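You operate a simulated robot arm through the tools that you are given. There is no shell and no other tool. Be economical: measure what you need, move in short steps, check, and stop when the job is done.

You run a simulated robot arm. Do the job below in one go: nothing can be reset, and whatever is moved stays where it is left.

## Task
Cap the water tank, start the pump unit and open the ballast knob until the cloudy water clears.
Fine: tank cap on before the red switch; shut the ballast knob again; leave the pipe link alone.

It is judged by the outcome, as a careful person would: the job done as asked, and still so three seconds after it is handed in. It fails if anything else is knocked over, pushed out of place, dropped, spilled or broken. A push-on lid holds only when it is set on centred and level and pressed home; a screw cap is set on level and turned clockwise until tight.

## Robot
A 7-joint arm with a two-finger parallel gripper, fixed in place. Base frame: the origin is at the foot of the arm, x ahead of it, y to its left, z up. Units: mm, degrees, N and s.
With the tool pointing down near the work surface it reaches from about 280 to 680 mm from the base axis. Its first joint turns from -66.0 to 66.0 degrees. Payload 1.57 kg.
Tool frame: the origin (TCP) lies between the finger pads and is the grasp point; the fingertips stand 30 mm ahead of it; z points along the fingers, y is the line along which they close. The gripper opens to 110 mm. The fingers are 24 mm wide and 12 mm thick; the gripper's body (48 by 112 mm) begins 78 mm behind the TCP.
Orientation is that of the tool frame in the base frame, as [roll, pitch, yaw] about the fixed x, y, z axes, in that order (R = Rz(yaw) Ry(pitch) Rx(roll)). With the fingers straight down and closing along the base's y, the tool's x points along the base's -x, its y along +y and its z along -z.

## Interface
- The arm moves only by the tool jog_arm. Its argument "plan" is a list of rows, each an object of numbers (a shift or turn left out is 0, a gripper value left out holds the last): "dx", "dy", "dz": the shift along the tool's x, y, z in units of 300 mm (1.0 is 300 mm); "wx", "wy", "wz": the turn, a rotation vector about the tool's x, y, z in units of 60 degrees (1.0 is 60 degrees); "claw": the opening, from 0 (shut) to 1 (fully open). In form: [{"dx": .., "dy": .., "dz": .., "wx": .., "wy": .., "wz": .., "claw": ..}, ...]. A call has 1 to 20 rows; each row is the pose to reach, as a shift and turn from the pose commanded when the call began, along the tool's axes at that moment. A call with a number of a shift or a turn outside -1 to 1 is refused whole. Rows are played at 5 a second. More than 50 mm and 8.6 degrees between two rows, or a gripper value outside its range, and nothing of the call is played. A pose out of reach is approached as far as the arm can. The call stops where the force on the tool passes 90 N (or 10 N more than at its start, if that is more) or the arm is blocked; 0.2 s more then pass. Each finger travels about 108 mm/s and halts on what it meets, pressing with about 32 N; the grip force reading is that of the motor and also rises with nothing between the fingers. The clock runs only during rows and for 0.2 s after the last one: add rows that repeat a pose to give the fingers time. The reply holds the time, the measured pose of the TCP, the force on the tool along the base axes, the opening and the grip force, in the units named above and with some noise.
- Cameras (640 x 400 px; columns grow to the right, rows downward): "scene" is fixed at [150.4, -388.3, 1393.4]; the picture's right is [0.87, -0.49, 0.00], its down [-0.33, -0.60, -0.73] and it looks along [0.36, 0.64, -0.68] (base axes); focal length 364 px, centre (320, 200). "wrist" rides on the gripper at [70, 16, -141] in the tool frame; the picture's right is [-0.23, 0.97, 0.00], its down [-0.85, -0.20, -0.48] and it looks along [-0.47, -0.11, 0.88] (tool axes); focal length 222 px, centre (320, 200). There is no depth. A picture from a camera that has moved, and an enlarged one, comes with that camera's place and axes in the base frame and with its lens.
- get_image(camera): a new picture of that camera. No time passes.
- inspect(camera, box): a new picture of the part [left, top, right, bottom] of that camera's present view, enlarged. No time passes.
- finish_job(): hands the job in; it is judged then, once.

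Go step by step. Nothing tells you positions but the pictures and the camera data: compare them with the known pose of the tool, close in by small moves and look again before you grip or let go. The budget is 120 turns and 68 pictures, counting those below and the enlarged ones. Unless the task says otherwise, let go and move clear before handing in, and close with one line.

The tools are called by a JSON object that holds its "name" and its "arguments". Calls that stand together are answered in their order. jog_arm: Moves the arm, as the interface text tells. Its arguments: {"type":"object","properties":{"plan":{"type":"array","items":{"type":"object","properties":{"dx":{"type":"number"},"dy":{"type":"number"},"dz":{"type":"number"},"wx":{"type":"number"},"wy":{"type":"number"},"wz":{"type":"number"},"claw":{"type":"number"}}}}},"required":["plan"]} The other tools are called the same way: get_image (camera) takes a picture; inspect (camera, box) takes an enlarged picture of a part of a camera's view; finish_job () hands the job in.

At the start:

```text
t: 0.0
ee_pos: [387.3, 191.6, 956.2]
ee_rot: [180.0, 0.1, 180.0]
ft_force: [0.9, 0.4, -0.9]
grip_width: 109.8
finger_force: 0.1
```

scene: 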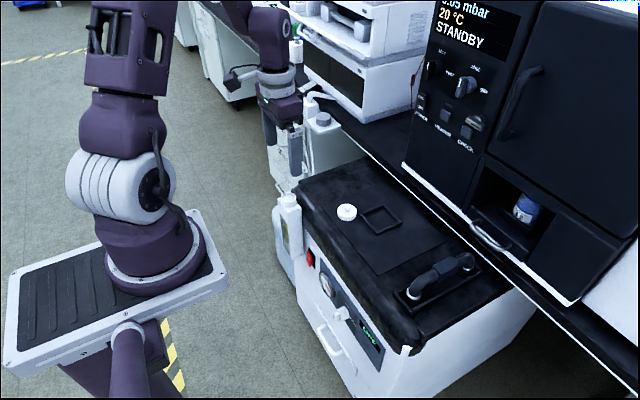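
wrist: 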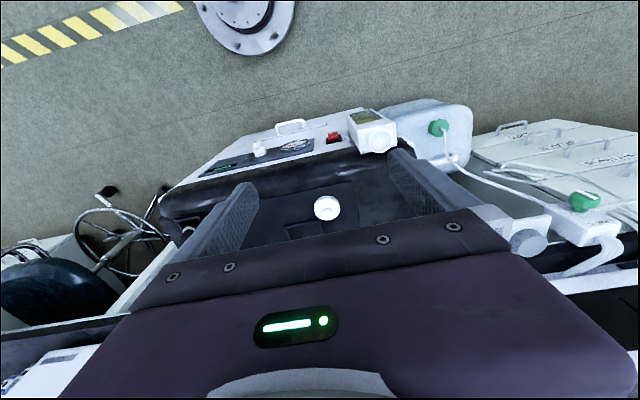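

I see a pump unit (white box with black top), a white cap on its top, and a red switch, gauge and knob on its front. I'll take enlarged views before moving.

{"name": "inspect", "arguments": {"camera": "scene", "box": [260, 160, 420, 260]}}

{"name": "inspect", "arguments": {"camera": "scene", "box": [290, 240, 450, 400]}}

{"name": "inspect", "arguments": {"camera": "wrist", "box": [160, 90, 480, 250]}}

{"name": "inspect", "arguments": {"camera": "scene", "box": [220, 60, 380, 200]}}

```text
4.00 times, centred on (340, 210) of scene
camera zoom: at [150.4, -388.3, 1393.4], right [0.87, -0.49, 0.0], down [-0.33, -0.6, -0.73], along [0.36, 0.64, -0.68], focal length 1456 px, centre (240, 160)
```

zoom: 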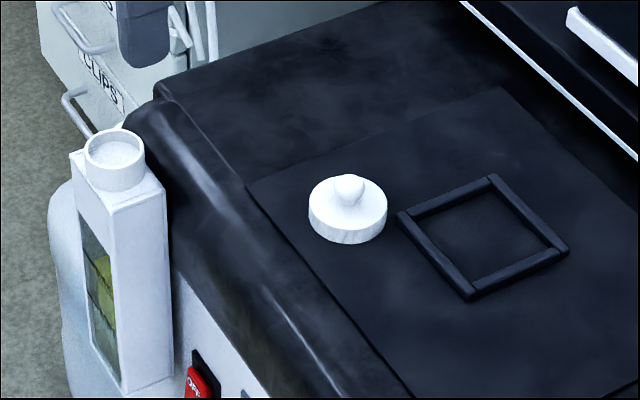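

```text
2.50 times, centred on (370, 320) of scene
camera zoom: at [150.4, -388.3, 1393.4], right [0.87, -0.49, 0.0], down [-0.33, -0.6, -0.73], along [0.36, 0.64, -0.68], focal length 910 px, centre (195, -100)
```

zoom: 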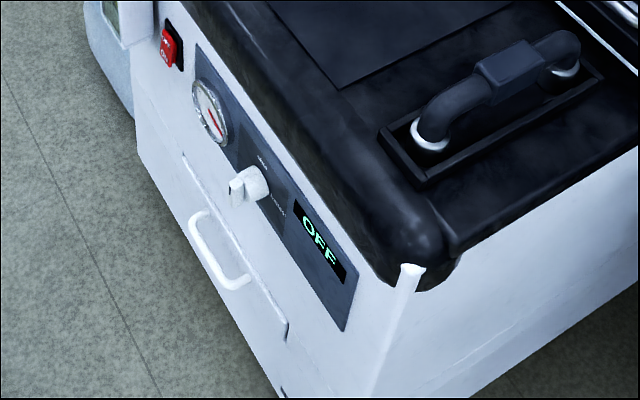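

```text
2.00 times, centred on (320, 170) of wrist
camera zoom: at [317.5, 208.5, 1097.5], right [0.23, 0.97, 0.0], down [0.85, -0.2, 0.48], along [0.47, -0.11, -0.88], focal length 444 px, centre (320, 260)
```

zoom: 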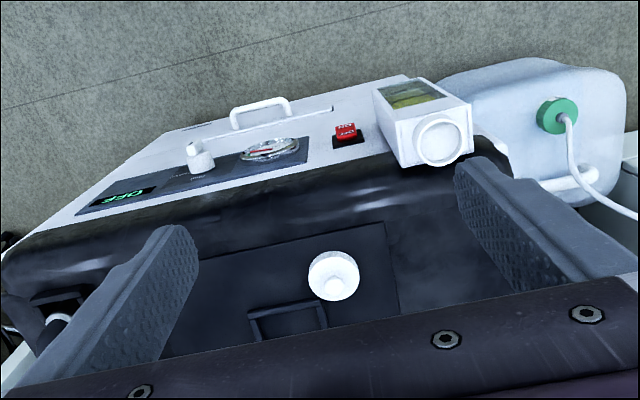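

```text
2.86 times, centred on (300, 130) of scene
camera zoom: at [150.4, -388.3, 1393.4], right [0.87, -0.49, 0.0], down [-0.33, -0.6, -0.73], along [0.36, 0.64, -0.68], focal length 1040 px, centre (377, 400)
```

zoom: 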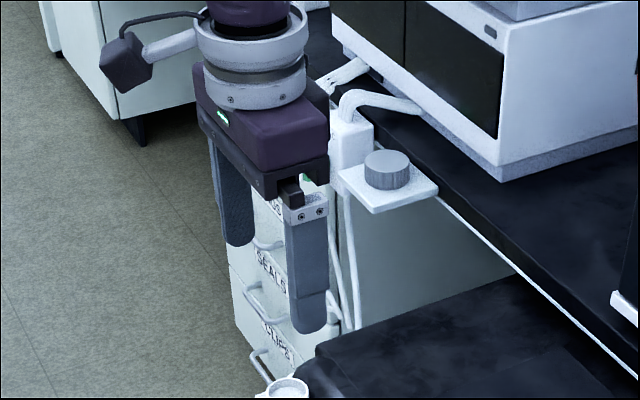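

The cap sits at about (545, 171, 715) and the tank neck at about (428, 280, 736). The switch is near (453, 209, 535) on the front. I'll move above the cap and look closer.

{"name": "jog_arm", "arguments": {"plan": [{"dx": -0.1, "dy": -0.014, "dz": 0.08}, {"dx": -0.2, "dy": -0.028, "dz": 0.16}, {"dx": -0.3, "dy": -0.04, "dz": 0.24}, {"dx": -0.4, "dy": -0.055, "dz": 0.32}, {"dx": -0.527, "dy": -0.068, "dz": 0.36}, {"dx": -0.527, "dy": -0.068, "dz": 0.36}]}}

{"name": "get_image", "arguments": {"camera": "wrist"}}

{"name": "get_image", "arguments": {"camera": "scene"}}

```text
t: 1.4
ee_pos: [544.6, 170.7, 850.8]
ee_rot: [-180.0, -0.1, 179.9]
ft_force: [0.3, 0.8, -0.2]
grip_width: 110.1
finger_force: 0.1
```

```text
61 pictures are left
camera wrist: at [475.8, 187.3, 991.6], right [0.23, 0.97, 0.0], down [0.85, -0.2, 0.48], along [0.47, -0.11, -0.88], focal length 222 px, centre (320, 200)
```

wrist: 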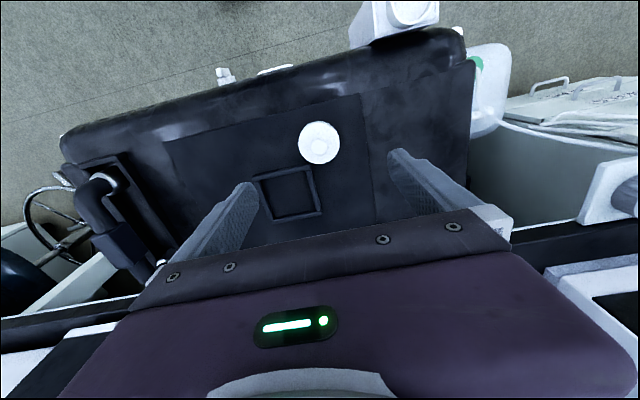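

```text
60 pictures are left
```

scene: 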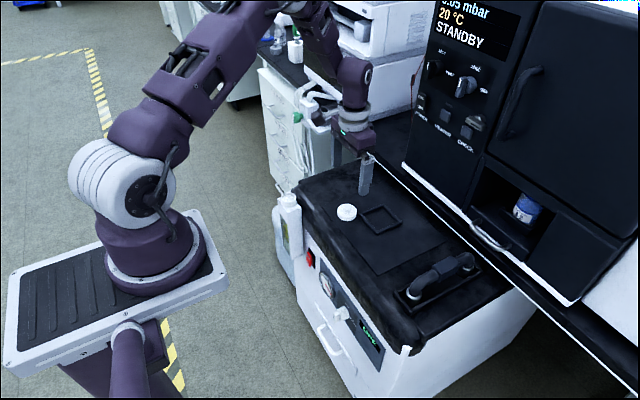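

The cap is at about (548, 169, 705). I'll descend partway and take an enlarged view of it.

{"name": "jog_arm", "arguments": {"plan": [{"dx": -0.01, "dy": -0.005, "dz": 0.13}, {"dx": -0.01, "dy": -0.005, "dz": 0.25}, {"dx": -0.01, "dy": -0.005, "dz": 0.25}]}}

{"name": "inspect", "arguments": {"camera": "wrist", "box": [200, 80, 440, 230]}}

{"name": "inspect", "arguments": {"camera": "scene", "box": [300, 160, 400, 230]}}

```text
t: 2.2
ee_pos: [547.9, 170.8, 776.3]
ee_rot: [179.9, 0.0, 179.9]
ft_force: [0.4, 0.1, -0.8]
grip_width: 110.2
finger_force: 0.1
```

```text
2.67 times, centred on (320, 155) of wrist
camera zoom: at [477.1, 187.5, 916.5], right [0.23, 0.97, 0.0], down [0.85, -0.2, 0.48], along [0.47, -0.11, -0.88], focal length 592 px, centre (320, 320)
```

zoom: 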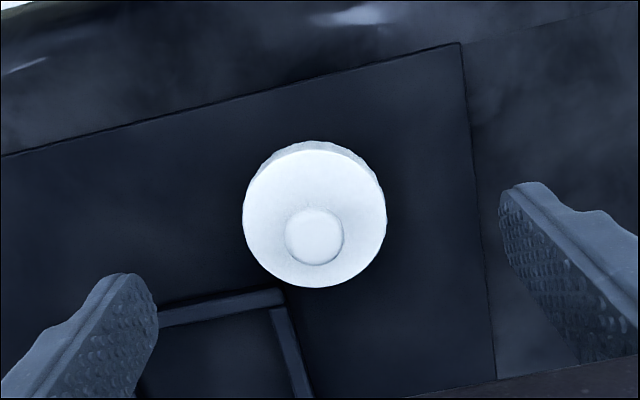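

```text
5.71 times, centred on (350, 195) of scene
camera zoom: at [150.4, -388.3, 1393.4], right [0.87, -0.49, 0.0], down [-0.33, -0.6, -0.73], along [0.36, 0.64, -0.68], focal length 2080 px, centre (149, 229)
```

zoom: 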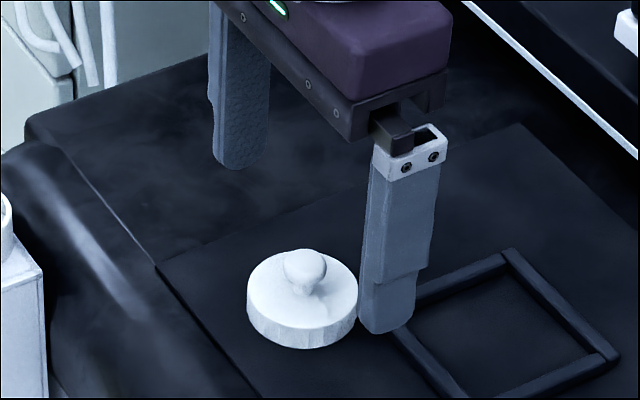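

The cap is a lid of about 53 mm with a ball knob, its centre at about (547, 169), top near z 717 and knob centre near z 731. I'll lower the fingertips to about z 720 and grip the knob.

{"name": "jog_arm", "arguments": {"plan": [{"dx": 0.003, "dy": -0.005, "dz": 0.05}, {"dx": 0.003, "dy": -0.005, "dz": 0.088}, {"dx": 0.003, "dy": -0.005, "dz": 0.088, "claw": 0.4}, {"dx": 0.003, "dy": -0.005, "dz": 0.088, "claw": 0.4}, {"dx": 0.003, "dy": -0.005, "dz": 0.088, "claw": 0.4}]}}

{"name": "inspect", "arguments": {"camera": "wrist", "box": [200, 80, 440, 230]}}

{"name": "inspect", "arguments": {"camera": "scene", "box": [300, 160, 400, 230]}}

```text
t: 3.4
ee_pos: [545.9, 168.2, 749.1]
ee_rot: [180.0, 0.0, 179.9]
ft_force: [-0.1, 0.3, -0.5]
grip_width: 44.0
finger_force: 0.1
```

```text
2.67 times, centred on (320, 155) of wrist
camera zoom: at [476.5, 185.3, 889.2], right [0.23, 0.97, 0.0], down [0.85, -0.2, 0.48], along [0.47, -0.11, -0.88], focal length 592 px, centre (320, 320)
```

zoom: 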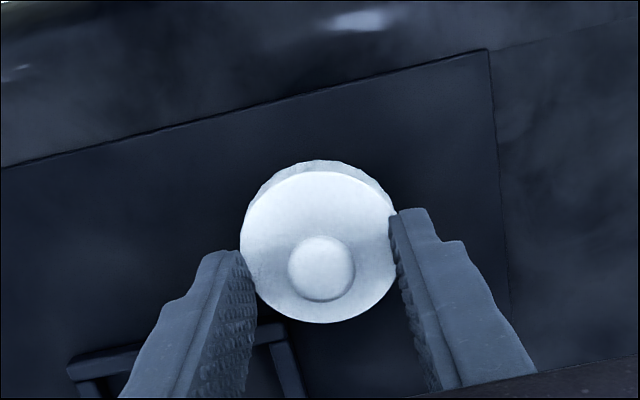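

```text
5.71 times, centred on (350, 195) of scene
camera zoom: at [150.4, -388.3, 1393.4], right [0.87, -0.49, 0.0], down [-0.33, -0.6, -0.73], along [0.36, 0.64, -0.68], focal length 2080 px, centre (149, 229)
```

zoom: 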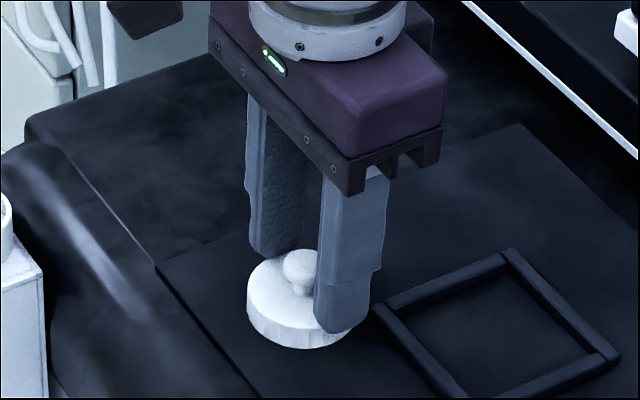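

The fingers straddle the knob, clear above the lid, so I'll close on it.

{"name": "jog_arm", "arguments": {"plan": [{"claw": 0}, {"claw": 0}, {"claw": 0}, {"claw": 0}]}}

{"name": "jog_arm", "arguments": {"plan": [{"dz": -0.1}, {"dz": -0.25}, {"dz": -0.25}]}}

{"name": "inspect", "arguments": {"camera": "scene", "box": [270, 130, 390, 220]}}

{"name": "get_image", "arguments": {"camera": "wrist"}}

```text
t: 4.4
ee_pos: [546.7, 170.0, 748.7]
ee_rot: [-180.0, 0.0, -179.9]
ft_force: [-0.6, 0.5, 0.1]
grip_width: 17.5
finger_force: 31.8
```

```text
t: 5.2
ee_pos: [549.0, 166.9, 822.4]
ee_rot: [-180.0, 0.1, 180.0]
ft_force: [0.6, 0.2, 1.0]
grip_width: 17.1
finger_force: 32.1
```

```text
4.44 times, centred on (330, 175) of scene
camera zoom: at [150.4, -388.3, 1393.4], right [0.87, -0.49, 0.0], down [-0.33, -0.6, -0.73], along [0.36, 0.64, -0.68], focal length 1618 px, centre (276, 311)
```

zoom: 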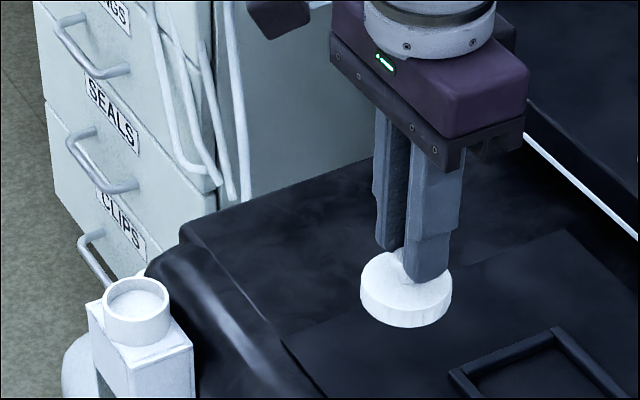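

```text
54 pictures are left
camera wrist: at [479.2, 184.2, 963.4], right [0.23, 0.97, 0.0], down [0.85, -0.2, 0.48], along [0.47, -0.11, -0.88], focal length 222 px, centre (320, 200)
```

wrist: 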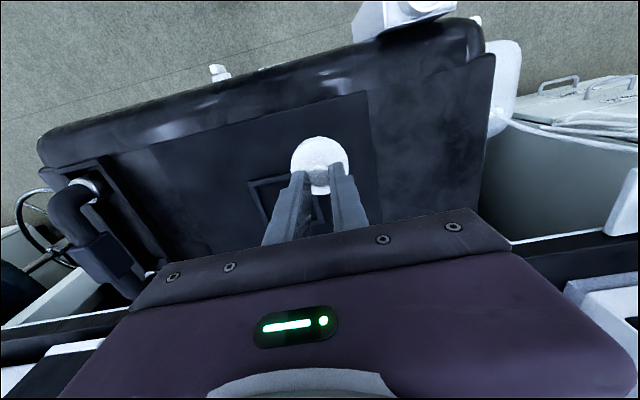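

The lid is held by its knob (17 mm grip). I'll move towards the tank, staying high and to one side, to measure the neck.

{"name": "jog_arm", "arguments": {"plan": [{"dx": 0.12, "dy": 0.04, "dz": -0.03}, {"dx": 0.25, "dy": 0.08, "dz": -0.06}, {"dx": 0.37, "dy": 0.12, "dz": -0.09}, {"dx": 0.46, "dy": 0.16, "dz": -0.09}, {"dx": 0.46, "dy": 0.16, "dz": -0.09}]}}

{"name": "get_image", "arguments": {"camera": "wrist"}}

{"name": "inspect", "arguments": {"camera": "scene", "box": [250, 130, 350, 200]}}

```text
t: 6.4
ee_pos: [407.1, 215.4, 848.6]
ee_rot: [-179.9, 0.0, 179.9]
ft_force: [0.3, 0.1, -0.1]
grip_width: 16.6
finger_force: 31.3
```

```text
53 pictures are left
camera wrist: at [337.6, 231.4, 990.5], right [0.23, 0.97, 0.0], down [0.85, -0.2, 0.48], along [0.47, -0.11, -0.88], focal length 222 px, centre (320, 200)
```

wrist: 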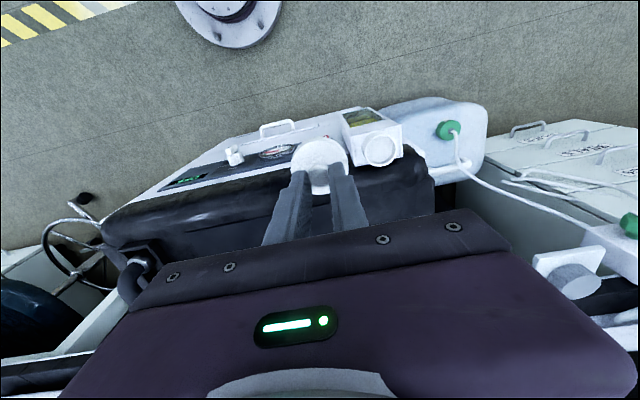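

```text
5.71 times, centred on (300, 165) of scene
camera zoom: at [150.4, -388.3, 1393.4], right [0.87, -0.49, 0.0], down [-0.33, -0.6, -0.73], along [0.36, 0.64, -0.68], focal length 2080 px, centre (434, 400)
```

zoom: 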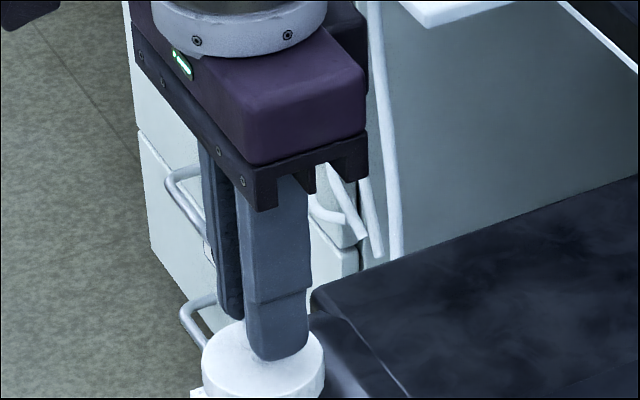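

The neck is in view to the right of the lid. I'll zoom in on both views to pin it down.

{"name": "inspect", "arguments": {"camera": "wrist", "box": [280, 90, 440, 190]}}

{"name": "inspect", "arguments": {"camera": "scene", "box": [250, 170, 350, 240]}}

```text
4.00 times, centred on (360, 140) of wrist
camera zoom: at [337.6, 231.4, 990.5], right [0.23, 0.97, 0.0], down [0.85, -0.2, 0.48], along [0.47, -0.11, -0.88], focal length 888 px, centre (160, 440)
```

zoom: 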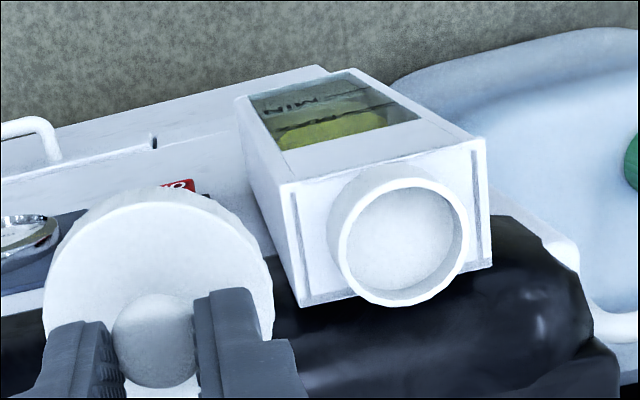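

```text
5.71 times, centred on (300, 205) of scene
camera zoom: at [150.4, -388.3, 1393.4], right [0.87, -0.49, 0.0], down [-0.33, -0.6, -0.73], along [0.36, 0.64, -0.68], focal length 2080 px, centre (434, 171)
```

zoom: 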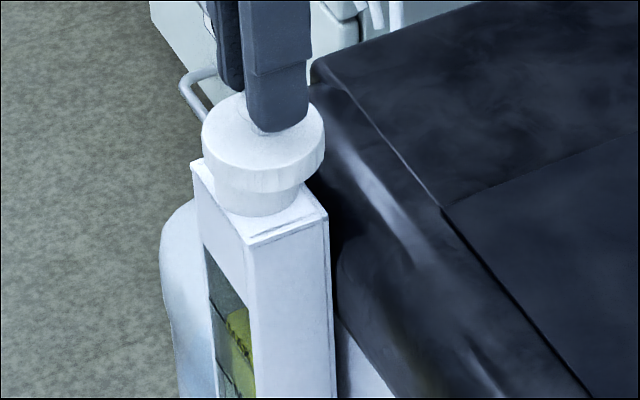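

The neck is about 40 mm across, with its top centre near (429, 283, 731). I'll hover the lid about 20 mm above it and compare in both cameras.

{"name": "jog_arm", "arguments": {"plan": [{"dx": -0.036, "dy": 0.11, "dz": 0.03}, {"dx": -0.073, "dy": 0.225, "dz": 0.06}, {"dx": -0.073, "dy": 0.225, "dz": 0.162}, {"dx": -0.073, "dy": 0.225, "dz": 0.162}]}}

{"name": "inspect", "arguments": {"camera": "wrist", "box": [240, 90, 400, 190]}}

{"name": "inspect", "arguments": {"camera": "scene", "box": [250, 160, 350, 230]}}

```text
t: 7.4
ee_pos: [429.3, 284.4, 801.5]
ee_rot: [-180.0, 0.0, -179.9]
ft_force: [0.1, 1.2, -1.1]
grip_width: 16.6
finger_force: 31.6
```

```text
4.00 times, centred on (320, 140) of wrist
camera zoom: at [360.8, 299.7, 942.8], right [0.23, 0.97, 0.0], down [0.86, -0.2, 0.48], along [0.47, -0.11, -0.88], focal length 888 px, centre (320, 440)
```

zoom: 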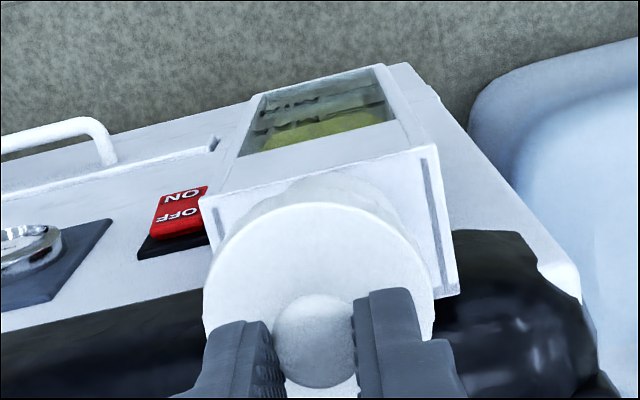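

```text
5.71 times, centred on (300, 195) of scene
camera zoom: at [150.4, -388.3, 1393.4], right [0.87, -0.49, 0.0], down [-0.33, -0.6, -0.73], along [0.36, 0.64, -0.68], focal length 2080 px, centre (434, 229)
```

zoom: 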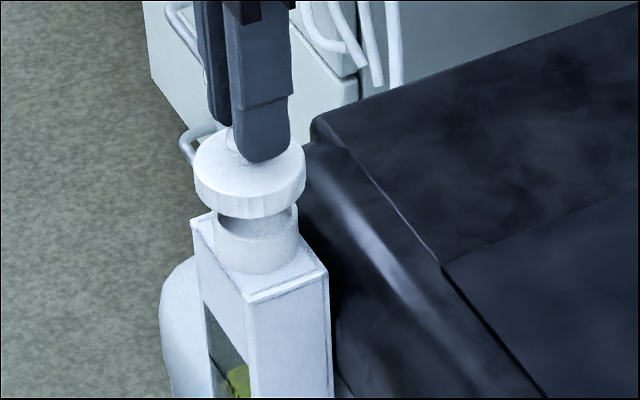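

The lid looks within a few mm of centred over the neck. I'll lower it close to the rim, where comparing ellipses is more reliable.

{"name": "jog_arm", "arguments": {"plan": [{"dx": -0.003, "dy": -0.002, "dz": 0.025}, {"dx": -0.003, "dy": -0.002, "dz": 0.04}, {"dx": -0.003, "dy": -0.002, "dz": 0.04}]}}

{"name": "inspect", "arguments": {"camera": "scene", "box": [268, 175, 308, 215]}}

{"name": "inspect", "arguments": {"camera": "wrist", "box": [280, 120, 360, 180]}}

```text
t: 8.2
ee_pos: [433.1, 282.3, 789.1]
ee_rot: [-180.0, 0.0, 180.0]
ft_force: [0.3, -0.3, -0.2]
grip_width: 16.8
finger_force: 32.5
```

```text
10.00 times, centred on (288, 195) of scene
camera zoom: at [150.4, -388.3, 1393.4], right [0.87, -0.49, 0.0], down [-0.33, -0.6, -0.73], along [0.36, 0.64, -0.68], focal length 3640 px, centre (640, 250)
```

zoom: 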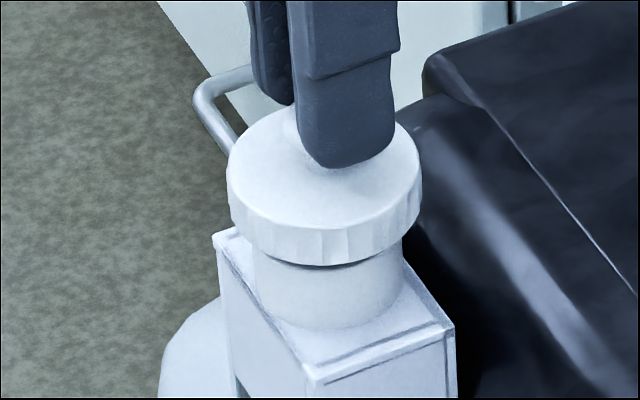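

```text
6.67 times, centred on (320, 150) of wrist
camera zoom: at [362.1, 299.7, 930.4], right [0.23, 0.97, 0.0], down [0.85, -0.2, 0.48], along [0.47, -0.11, -0.88], focal length 1481 px, centre (320, 533)
```

zoom: 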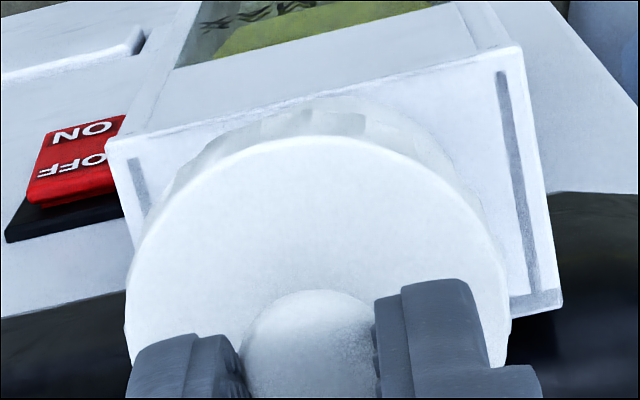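

The lid is about 1 mm off sideways in the scene view, and the wrist view suggests about 2 mm in y. I'll make a small correction and lower in small steps, watching the force.

{"name": "jog_arm", "arguments": {"plan": [{"dx": -0.002, "dy": 0.004, "dz": 0.008}, {"dx": -0.002, "dy": 0.004, "dz": 0.016}, {"dx": -0.002, "dy": 0.004, "dz": 0.02}]}}

{"name": "inspect", "arguments": {"camera": "scene", "box": [268, 175, 308, 215]}}

```text
t: 9.0
ee_pos: [431.4, 284.0, 784.0]
ee_rot: [180.0, 0.1, -180.0]
ft_force: [0.3, -0.1, -0.2]
grip_width: 16.6
finger_force: 31.7
```

```text
10.00 times, centred on (288, 195) of scene
camera zoom: at [150.4, -388.3, 1393.4], right [0.87, -0.49, 0.0], down [-0.33, -0.6, -0.73], along [0.36, 0.64, -0.68], focal length 3640 px, centre (640, 250)
```

zoom: 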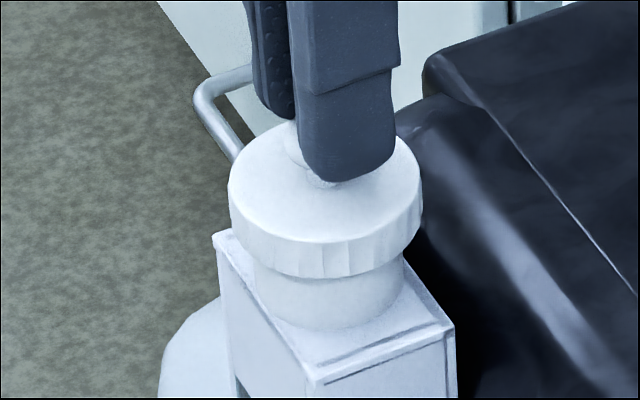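

The lid is centred to within about 1 mm. I'll lower further to find contact.

{"name": "jog_arm", "arguments": {"plan": [{"dx": -0.002, "dy": 0, "dz": 0.005}, {"dx": -0.002, "dy": 0, "dz": 0.01}, {"dx": -0.002, "dz": 0.015}, {"dx": -0.002, "dz": 0.015}]}}

{"name": "inspect", "arguments": {"camera": "scene", "box": [268, 175, 308, 215]}}

```text
t: 10.0
ee_pos: [433.9, 285.1, 779.0]
ee_rot: [180.0, 0.0, 180.0]
ft_force: [-1.9, 2.1, -0.1]
grip_width: 16.2
finger_force: 31.9
```

```text
10.00 times, centred on (288, 195) of scene
camera zoom: at [150.4, -388.2, 1393.4], right [0.87, -0.49, 0.0], down [-0.33, -0.6, -0.73], along [0.36, 0.64, -0.68], focal length 3640 px, centre (640, 250)
```

zoom: 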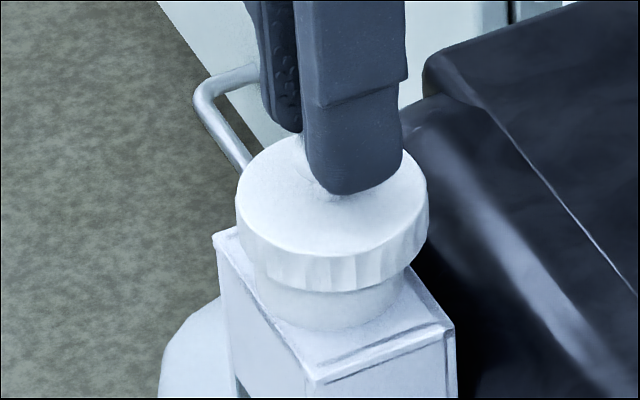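

The lid has begun to engage, with small sideways forces pushing it towards -x and +y. I'll shift slightly that way and press on down.

{"name": "jog_arm", "arguments": {"plan": [{"dx": 0.003, "dy": 0.002}, {"dx": 0.003, "dy": 0.002, "dz": 0.007}, {"dx": 0.003, "dy": 0.002, "dz": 0.014}, {"dx": 0.003, "dy": 0.002, "dz": 0.014}]}}

{"name": "inspect", "arguments": {"camera": "scene", "box": [268, 175, 308, 215]}}

```text
t: 11.0
ee_pos: [432.7, 284.6, 774.1]
ee_rot: [180.0, 0.1, -180.0]
ft_force: [0.7, -0.1, -0.5]
grip_width: 16.3
finger_force: 31.5
```

```text
10.00 times, centred on (288, 195) of scene
camera zoom: at [150.4, -388.3, 1393.4], right [0.87, -0.49, 0.0], down [-0.33, -0.6, -0.73], along [0.36, 0.64, -0.68], focal length 3640 px, centre (640, 250)
```

zoom: 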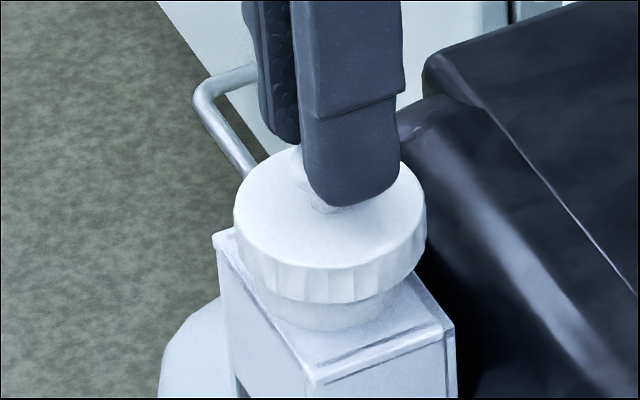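

The side forces are gone and the lid is over the neck. I'll keep pressing down.

{"name": "jog_arm", "arguments": {"plan": [{"dz": 0.007}, {"dz": 0.014}, {"dz": 0.02}, {"dz": 0.02}]}}

{"name": "inspect", "arguments": {"camera": "scene", "box": [268, 175, 308, 215]}}

```text
t: 12.0
ee_pos: [432.0, 285.6, 769.0]
ee_rot: [179.9, 0.1, -179.9]
ft_force: [-18.5, 7.7, 65.5]
grip_width: 15.3
finger_force: 30.9
```

```text
10.00 times, centred on (288, 195) of scene
camera zoom: at [149.2, -388.7, 1393.4], right [0.87, -0.49, 0.0], down [-0.33, -0.6, -0.73], along [0.36, 0.64, -0.68], focal length 3640 px, centre (640, 250)
```

zoom: 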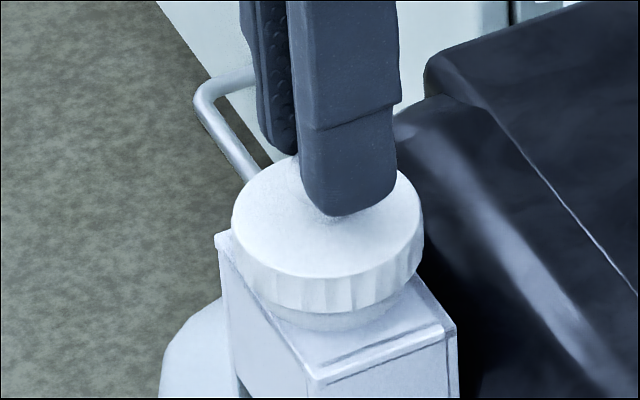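

The push down now reads 65 N, so the lid is close to home or seated. I'll let go, back off and look.

{"name": "jog_arm", "arguments": {"plan": [{"dz": -0.01}, {"dz": -0.01, "claw": 0.45}, {"dz": -0.01, "claw": 0.45}, {"dz": -0.01, "claw": 0.45}, {"dz": -0.13, "claw": 0.45}, {"dz": -0.2, "claw": 0.45}]}}

{"name": "inspect", "arguments": {"camera": "scene", "box": [268, 175, 308, 215]}}

{"name": "inspect", "arguments": {"camera": "wrist", "box": [240, 80, 400, 180]}}

```text
t: 13.4
ee_pos: [434.6, 284.2, 826.6]
ee_rot: [179.9, -0.1, 179.9]
ft_force: [0.5, 0.1, -0.2]
grip_width: 49.7
finger_force: 0.1
```

```text
10.00 times, centred on (288, 195) of scene
camera zoom: at [150.4, -388.3, 1393.4], right [0.87, -0.49, 0.0], down [-0.33, -0.6, -0.73], along [0.36, 0.64, -0.68], focal length 3640 px, centre (640, 250)
```

zoom: 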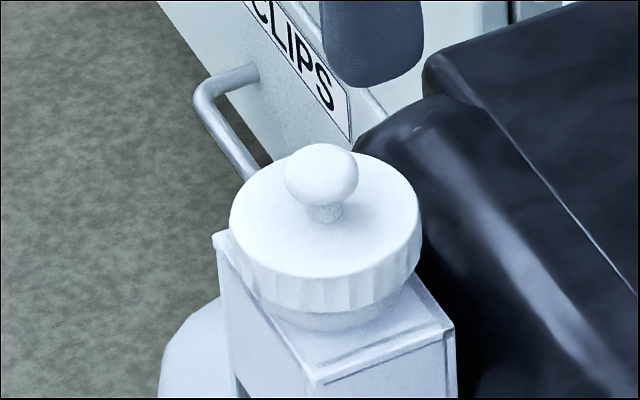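

```text
4.00 times, centred on (320, 130) of wrist
camera zoom: at [364.5, 300.7, 968.7], right [0.23, 0.97, 0.0], down [0.86, -0.2, 0.48], along [0.47, -0.11, -0.88], focal length 888 px, centre (320, 480)
```

zoom: 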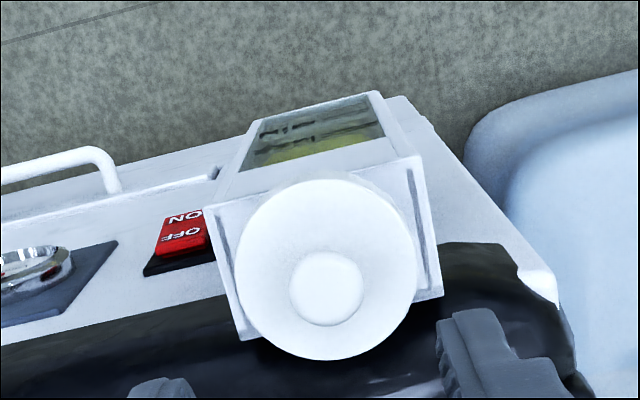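

The lid looks level and centred on the neck. To be sure it is home, I'll close the fingers and press straight down on the ball knob.

{"name": "jog_arm", "arguments": {"plan": [{"claw": 0}, {"claw": 0}, {"dz": 0.06, "claw": 0}, {"dz": 0.11, "claw": 0}, {"dz": 0.12}, {"dz": 0.127}, {"dz": 0.134}, {"dz": 0.141}, {"dz": 0.148}]}}

{"name": "inspect", "arguments": {"camera": "scene", "box": [268, 175, 308, 215]}}

```text
t: 15.4
ee_pos: [432.3, 285.9, 784.4]
ee_rot: [180.0, -0.1, 180.0]
ft_force: [0.0, 0.1, -0.6]
grip_width: 0.2
finger_force: 21.7
```

```text
10.00 times, centred on (288, 195) of scene
camera zoom: at [150.4, -388.3, 1393.4], right [0.87, -0.49, 0.0], down [-0.33, -0.6, -0.73], along [0.36, 0.64, -0.68], focal length 3640 px, centre (640, 250)
```

zoom: 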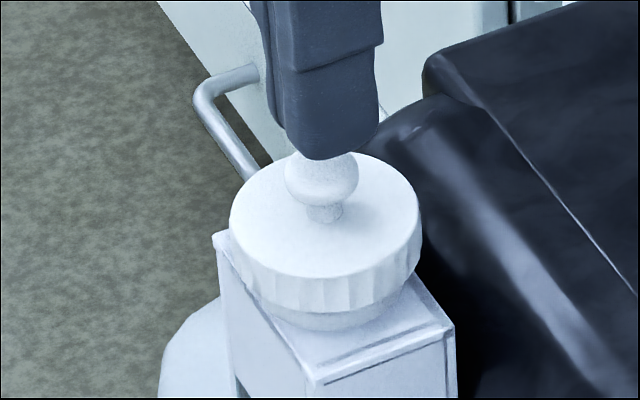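

The fingers aren't touching yet but are aligned over the knob, so I'll continue down.

{"name": "jog_arm", "arguments": {"plan": [{"dz": 0.006}, {"dz": 0.012}, {"dz": 0.018}, {"dz": 0.024}, {"dz": 0.028}, {"dz": 0.032}, {"dz": 0.036}, {"dz": 0.04}]}}

{"name": "inspect", "arguments": {"camera": "scene", "box": [268, 175, 308, 215]}}

```text
t: 17.2
ee_pos: [432.7, 285.5, 772.0]
ee_rot: [179.9, 0.0, -180.0]
ft_force: [-8.8, -4.6, 28.8]
grip_width: 0.1
finger_force: 21.3
```

```text
10.00 times, centred on (288, 195) of scene
camera zoom: at [149.8, -388.6, 1393.3], right [0.87, -0.49, 0.0], down [-0.33, -0.6, -0.73], along [0.36, 0.64, -0.68], focal length 3640 px, centre (640, 250)
```

zoom: 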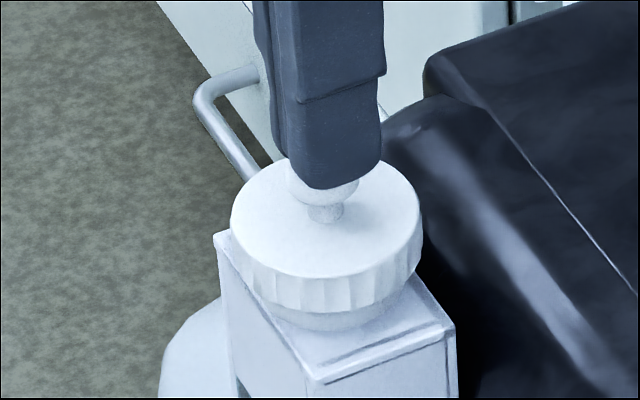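

I have contact on the knob at 29 N with no visible lid movement. I'll press up to about 80 N.

{"name": "jog_arm", "arguments": {"plan": [{"dz": 0.003}, {"dz": 0.006}, {"dz": 0.009}, {"dz": 0.012}, {"dz": 0.012}]}}

{"name": "jog_arm", "arguments": {"plan": [{"dz": -0.02}, {"dz": -0.06}, {"dz": -0.15}]}}

{"name": "inspect", "arguments": {"camera": "scene", "box": [268, 175, 308, 215]}}

```text
t: 18.0
ee_pos: [432.6, 285.0, 773.1]
ee_rot: [180.0, -0.1, -180.0]
ft_force: [-9.7, -8.3, 27.9]
grip_width: 0.0
finger_force: 21.3
stopped in row 3: the force on the tool passed its limit (the readings are from after the stop); the commanded pose is now the measured one
```

```text
t: 18.8
ee_pos: [433.4, 286.9, 817.3]
ee_rot: [-180.0, 0.1, -180.0]
ft_force: [-0.4, -0.1, 0.0]
grip_width: 0.0
finger_force: 21.6
```

```text
10.00 times, centred on (288, 195) of scene
camera zoom: at [150.4, -388.3, 1393.4], right [0.87, -0.49, 0.0], down [-0.33, -0.6, -0.73], along [0.36, 0.64, -0.68], focal length 3640 px, centre (640, 250)
```

zoom: 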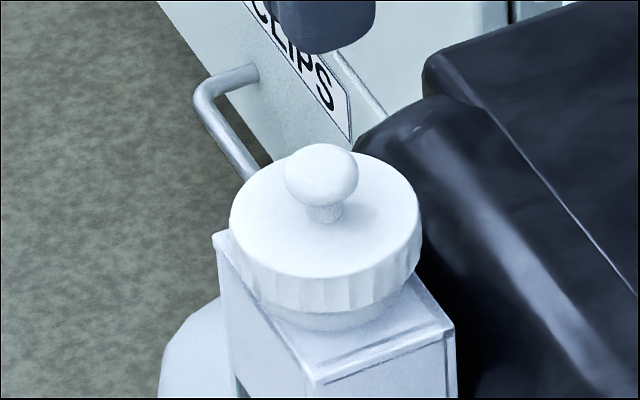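

The lid held still under more than 90 N, so I take it as seated. The switch is at about (454, 211, 531) on the front face, which looks towards the robot. I'll back off and tilt the tool 45° forward to view and reach it.

{"name": "jog_arm", "arguments": {"plan": [{"dx": 0.05, "dy": -0.05, "wy": -0.125, "dz": 0}, {"dx": 0.1, "dy": -0.1, "wy": -0.25}, {"dx": 0.15, "dy": -0.15, "wy": -0.375}, {"dx": 0.2, "dy": -0.2, "wy": -0.5}, {"dx": 0.25, "dy": -0.26, "wy": -0.625}, {"dx": 0.3, "dy": -0.3, "wy": -0.75}, {"dx": 0.3, "dy": -0.3, "wy": -0.75}]}}

{"name": "get_image", "arguments": {"camera": "wrist"}}

{"name": "get_image", "arguments": {"camera": "scene"}}

```text
t: 20.4
ee_pos: [343.8, 198.3, 817.8]
ee_rot: [-179.9, 45.0, 179.8]
ft_force: [-0.1, -0.1, 1.1]
grip_width: 0.3
finger_force: 21.4
out of reach, approached as far as the arm can: row 2
```

```text
36 pictures are left
camera wrist: at [194.5, 214.6, 867.5], right [0.16, 0.97, 0.16], down [0.27, -0.2, 0.94], along [0.95, -0.11, -0.29], focal length 222 px, centre (320, 200)
```

wrist: 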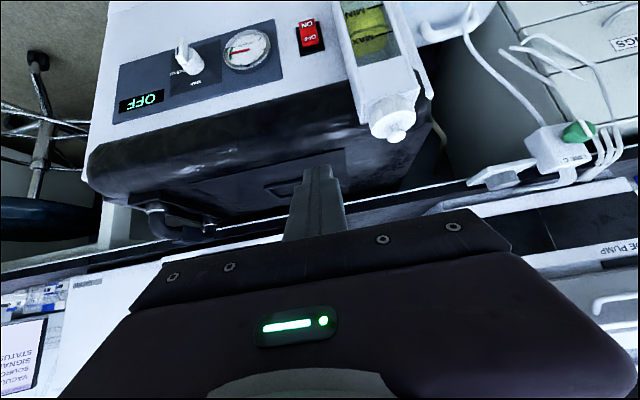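

```text
35 pictures are left
```

scene: 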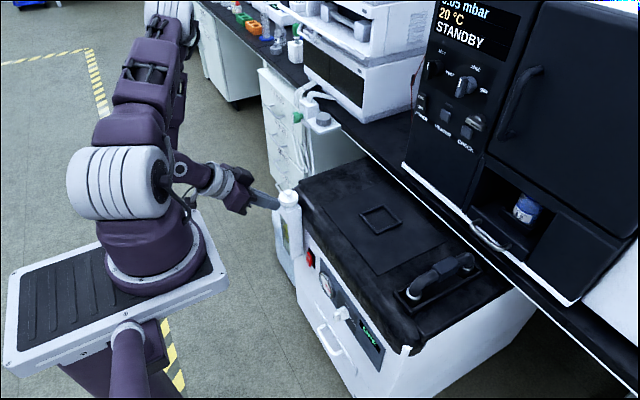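

The panel is in clear view, upside down. I'll zoom in on the switch and knob.

{"name": "inspect", "arguments": {"camera": "wrist", "box": [110, 10, 270, 110]}}

{"name": "inspect", "arguments": {"camera": "wrist", "box": [280, 0, 440, 100]}}

```text
4.00 times, centred on (190, 60) of wrist
camera zoom: at [194.5, 214.6, 867.5], right [0.16, 0.97, 0.16], down [0.27, -0.2, 0.94], along [0.95, -0.11, -0.29], focal length 888 px, centre (840, 760)
```

zoom: 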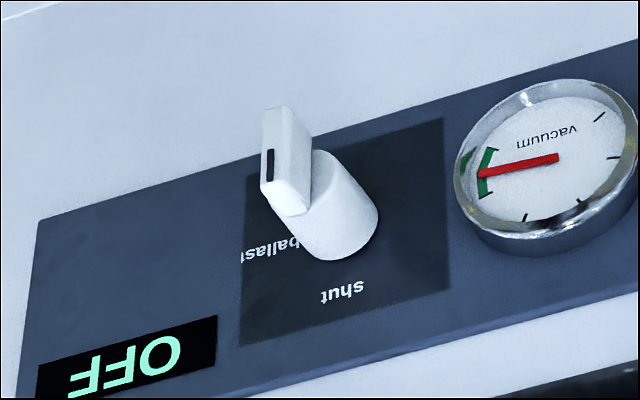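

```text
4.00 times, centred on (360, 50) of wrist
camera zoom: at [194.5, 214.6, 867.5], right [0.16, 0.97, 0.16], down [0.27, -0.2, 0.94], along [0.95, -0.11, -0.29], focal length 888 px, centre (160, 800)
```

zoom: 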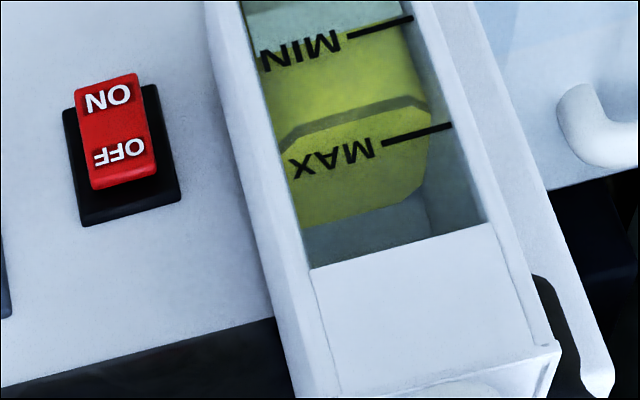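

The switch shows OFF on its upper half and ON on its lower half. The ballast knob has "shut" above it and another label to one side. I'll lower the tool in front of the panel for a closer look.

{"name": "jog_arm", "arguments": {"plan": [{"dx": 0.086, "dy": 0.01, "dz": 0.1}, {"dx": 0.172, "dy": 0.02, "dz": 0.2}, {"dx": 0.257, "dy": 0.03, "dz": 0.3}, {"dx": 0.343, "dy": 0.04, "dz": 0.4}, {"dx": 0.429, "dy": 0.043, "dz": 0.504}, {"dx": 0.429, "dy": 0.043, "dz": 0.504}]}}

{"name": "get_image", "arguments": {"camera": "wrist"}}

```text
t: 21.8
ee_pos: [360.3, 209.5, 616.3]
ee_rot: [-179.9, 45.0, 179.9]
ft_force: [0.1, 0.6, 0.0]
grip_width: 0.0
finger_force: 21.4
```

```text
32 pictures are left
camera wrist: at [210.8, 226.6, 667.8], right [0.16, 0.97, 0.16], down [0.27, -0.2, 0.94], along [0.95, -0.11, -0.29], focal length 222 px, centre (320, 200)
```

wrist: 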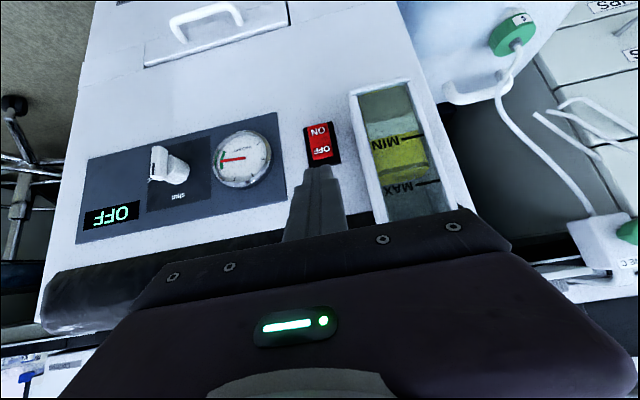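

The switch triangulates to about (445, 211, 525), with the ON half near z 512. I'll line up in front of it.

{"name": "jog_arm", "arguments": {"plan": [{"dx": 0.08, "dy": 0.005, "dz": 0.1}, {"dx": 0.16, "dy": 0.005, "dz": 0.2}, {"dx": 0.16, "dy": 0.005, "dz": 0.278}, {"dx": 0.16, "dy": 0.005, "dz": 0.278}]}}

{"name": "inspect", "arguments": {"camera": "wrist", "box": [200, 100, 440, 250]}}

{"name": "inspect", "arguments": {"camera": "scene", "box": [250, 220, 390, 320]}}

```text
t: 22.8
ee_pos: [383.8, 210.7, 529.7]
ee_rot: [-179.9, 45.0, 180.0]
ft_force: [-0.3, 0.1, -0.8]
grip_width: 0.2
finger_force: 21.0
```

```text
2.67 times, centred on (320, 175) of wrist
camera zoom: at [234.9, 227.1, 580.3], right [0.16, 0.97, 0.16], down [0.27, -0.2, 0.94], along [0.95, -0.11, -0.29], focal length 592 px, centre (320, 267)
```

zoom: 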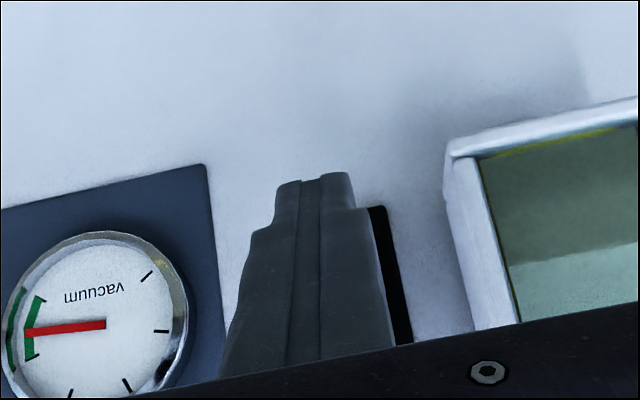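

```text
4.00 times, centred on (320, 270) of scene
camera zoom: at [150.4, -388.3, 1393.4], right [0.87, -0.49, 0.0], down [-0.33, -0.6, -0.73], along [0.36, 0.64, -0.68], focal length 1456 px, centre (320, -80)
```

zoom: 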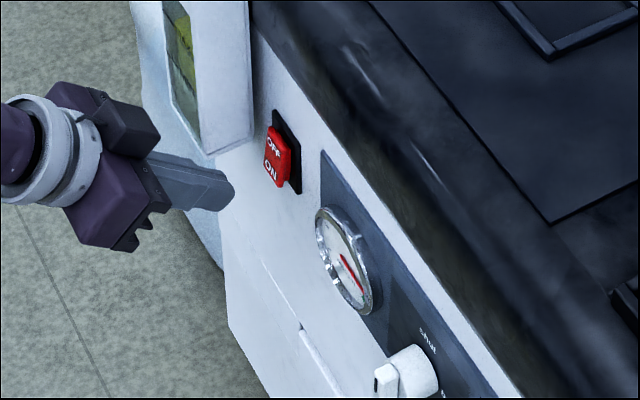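

The fingertips line up with the ON half. I'll push forward (+x) in small steps, slightly lower.

{"name": "jog_arm", "arguments": {"plan": [{"dx": -0.0141, "dz": 0.033}, {"dx": -0.0283, "dz": 0.0471}, {"dx": -0.0377, "dz": 0.0566}, {"dx": -0.0448, "dz": 0.0636}, {"dx": -0.0518, "dz": 0.0707}]}}

{"name": "inspect", "arguments": {"camera": "scene", "box": [290, 240, 390, 310]}}

```text
t: 24.0
ee_pos: [405.9, 213.8, 528.6]
ee_rot: [179.8, 45.1, 179.8]
ft_force: [0.7, -0.4, 0.2]
grip_width: 0.1
finger_force: 21.8
out of reach, approached as far as the arm can: row 1, 2, 3, 4, 5
```

```text
5.71 times, centred on (340, 275) of scene
camera zoom: at [150.4, -388.3, 1393.4], right [0.87, -0.49, 0.0], down [-0.33, -0.6, -0.73], along [0.36, 0.64, -0.68], focal length 2080 px, centre (206, -229)
```

zoom: 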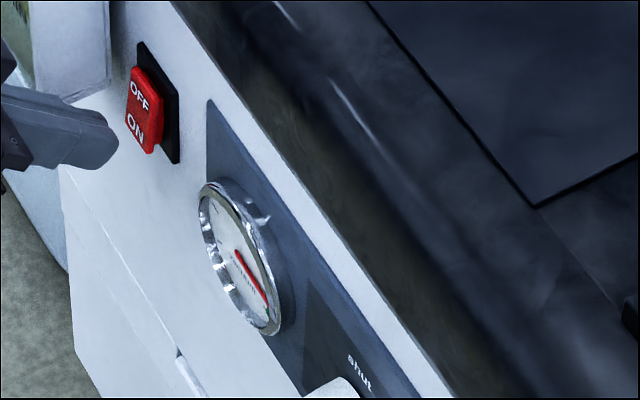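

The arm's limit keeps it from going lower at 45°. I'll reduce the tilt to 35°, which reaches lower and still points forward.

{"name": "jog_arm", "arguments": {"plan": [{"dx": 0.01, "dz": -0.01, "wy": 0.083}, {"dx": 0.01, "dz": -0.01, "wy": 0.167}, {"dx": 0.01, "dz": -0.01, "wy": 0.167}]}}

{"name": "inspect", "arguments": {"camera": "scene", "box": [290, 240, 390, 310]}}

```text
t: 24.8
ee_pos: [400.2, 212.9, 528.7]
ee_rot: [180.0, 34.9, 179.9]
ft_force: [-0.3, -0.3, -0.4]
grip_width: 0.0
finger_force: 21.6
```

```text
5.71 times, centred on (340, 275) of scene
camera zoom: at [150.4, -388.3, 1393.4], right [0.87, -0.49, 0.0], down [-0.33, -0.6, -0.73], along [0.36, 0.64, -0.68], focal length 2080 px, centre (206, -229)
```

zoom: 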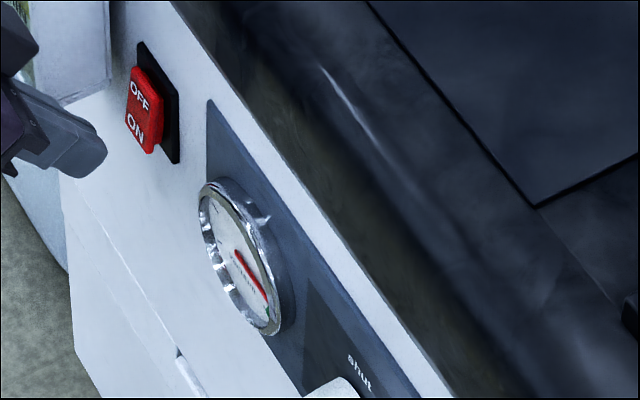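

Contact should now land near z 511. I'll push forward in small steps.

{"name": "jog_arm", "arguments": {"plan": [{"dx": -0.0164, "dz": 0.0115}, {"dx": -0.0273, "dz": 0.0191}, {"dx": -0.0382, "dz": 0.0267}, {"dx": -0.0464, "dz": 0.0325}, {"dx": -0.0546, "dz": 0.0382}]}}

{"name": "inspect", "arguments": {"camera": "scene", "box": [290, 240, 390, 310]}}

```text
t: 26.0
ee_pos: [420.9, 212.4, 529.0]
ee_rot: [179.9, 34.9, 179.9]
ft_force: [0.4, 0.7, -0.1]
grip_width: 0.0
finger_force: 21.1
```

```text
5.71 times, centred on (340, 275) of scene
camera zoom: at [150.4, -388.3, 1393.4], right [0.87, -0.49, 0.0], down [-0.33, -0.6, -0.73], along [0.36, 0.64, -0.68], focal length 2080 px, centre (206, -229)
```

zoom: 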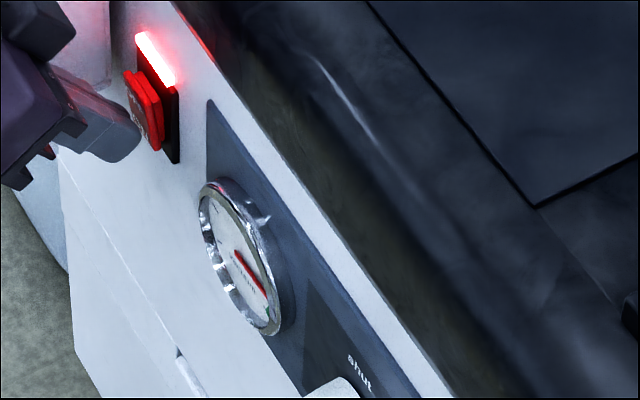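

The switch is lit, so the pump is on. I'll back off and move in front of the ballast knob, which is around (425, 20, 525).

{"name": "jog_arm", "arguments": {"plan": [{"dx": 0.082, "dz": -0.0573}, {"dx": 0.1638, "dz": -0.1146}, {"dx": 0.1426, "dy": -0.1146, "dz": -0.1577}, {"dx": 0.1215, "dy": -0.229, "dz": -0.2}, {"dx": 0.1, "dy": -0.344, "dz": -0.244}, {"dx": 0.079, "dy": -0.458, "dz": -0.287}, {"dx": 0.058, "dy": -0.573, "dz": -0.33}, {"dx": 0.058, "dy": -0.573, "dz": -0.33}]}}

{"name": "get_image", "arguments": {"camera": "wrist"}}

{"name": "inspect", "arguments": {"camera": "scene", "box": [280, 180, 420, 380]}}

```text
t: 27.8
ee_pos: [349.2, 38.4, 598.9]
ee_rot: [180.0, 35.0, 180.0]
ft_force: [-0.4, -0.7, -1.3]
grip_width: 0.0
finger_force: 20.9
```

```text
26 pictures are left
camera wrist: at [211.2, 54.7, 673.1], right [0.19, 0.97, 0.13], down [0.43, -0.2, 0.88], along [0.89, -0.11, -0.45], focal length 222 px, centre (320, 200)
```

wrist: 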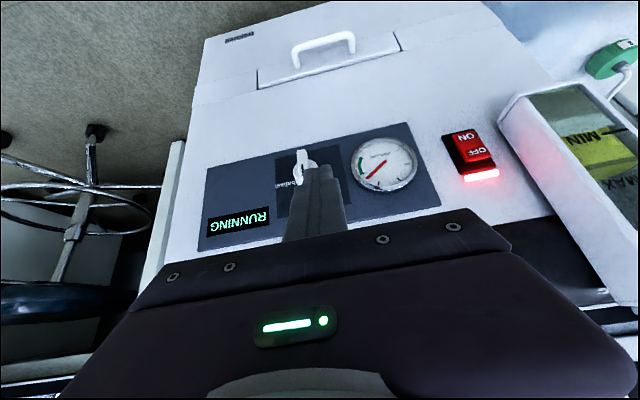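

```text
2.00 times, centred on (350, 280) of scene
camera zoom: at [150.4, -388.3, 1393.4], right [0.87, -0.49, 0.0], down [-0.33, -0.6, -0.73], along [0.36, 0.64, -0.68], focal length 728 px, centre (260, 40)
```

zoom: 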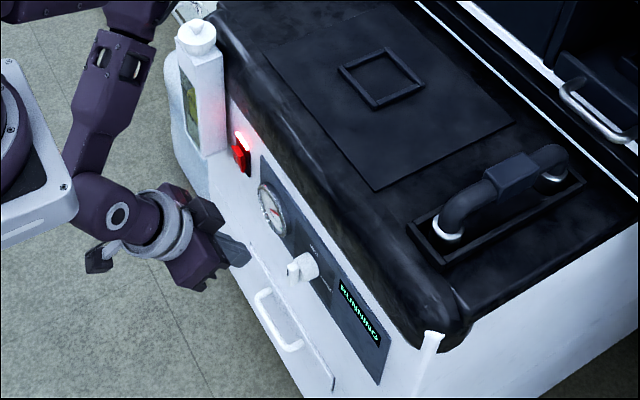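

The display reads RUNNING and the gauge is moving. I'll zoom in on the knob to read its labels and pointer.

{"name": "inspect", "arguments": {"camera": "wrist", "box": [260, 120, 340, 220]}}

{"name": "inspect", "arguments": {"camera": "scene", "box": [350, 290, 390, 330]}}

```text
4.00 times, centred on (300, 170) of wrist
camera zoom: at [211.2, 54.7, 673.1], right [0.19, 0.97, 0.13], down [0.43, -0.2, 0.88], along [0.89, -0.11, -0.45], focal length 888 px, centre (400, 320)
```

zoom: 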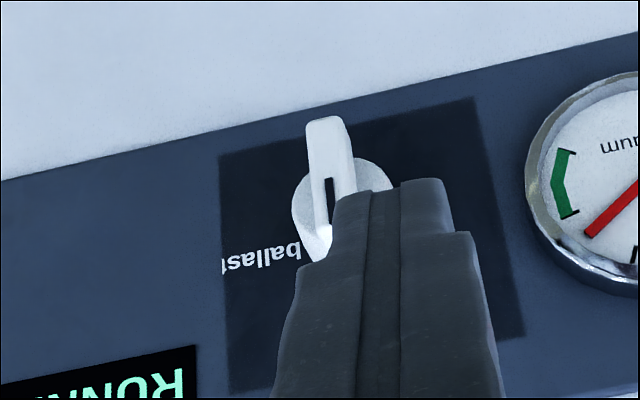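

```text
10.00 times, centred on (370, 310) of scene
camera zoom: at [150.4, -388.3, 1393.4], right [0.87, -0.49, 0.0], down [-0.33, -0.6, -0.73], along [0.36, 0.64, -0.68], focal length 3640 px, centre (-180, -900)
```

zoom: 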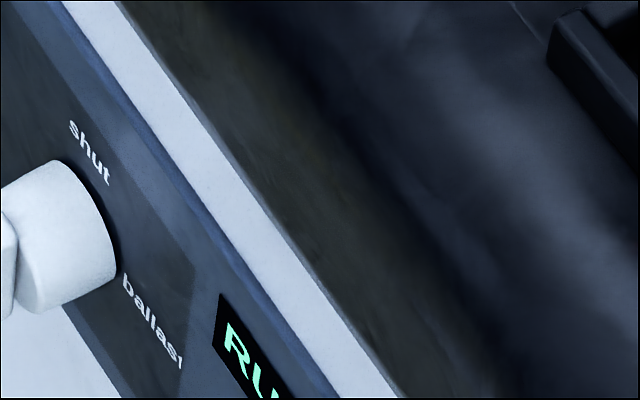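

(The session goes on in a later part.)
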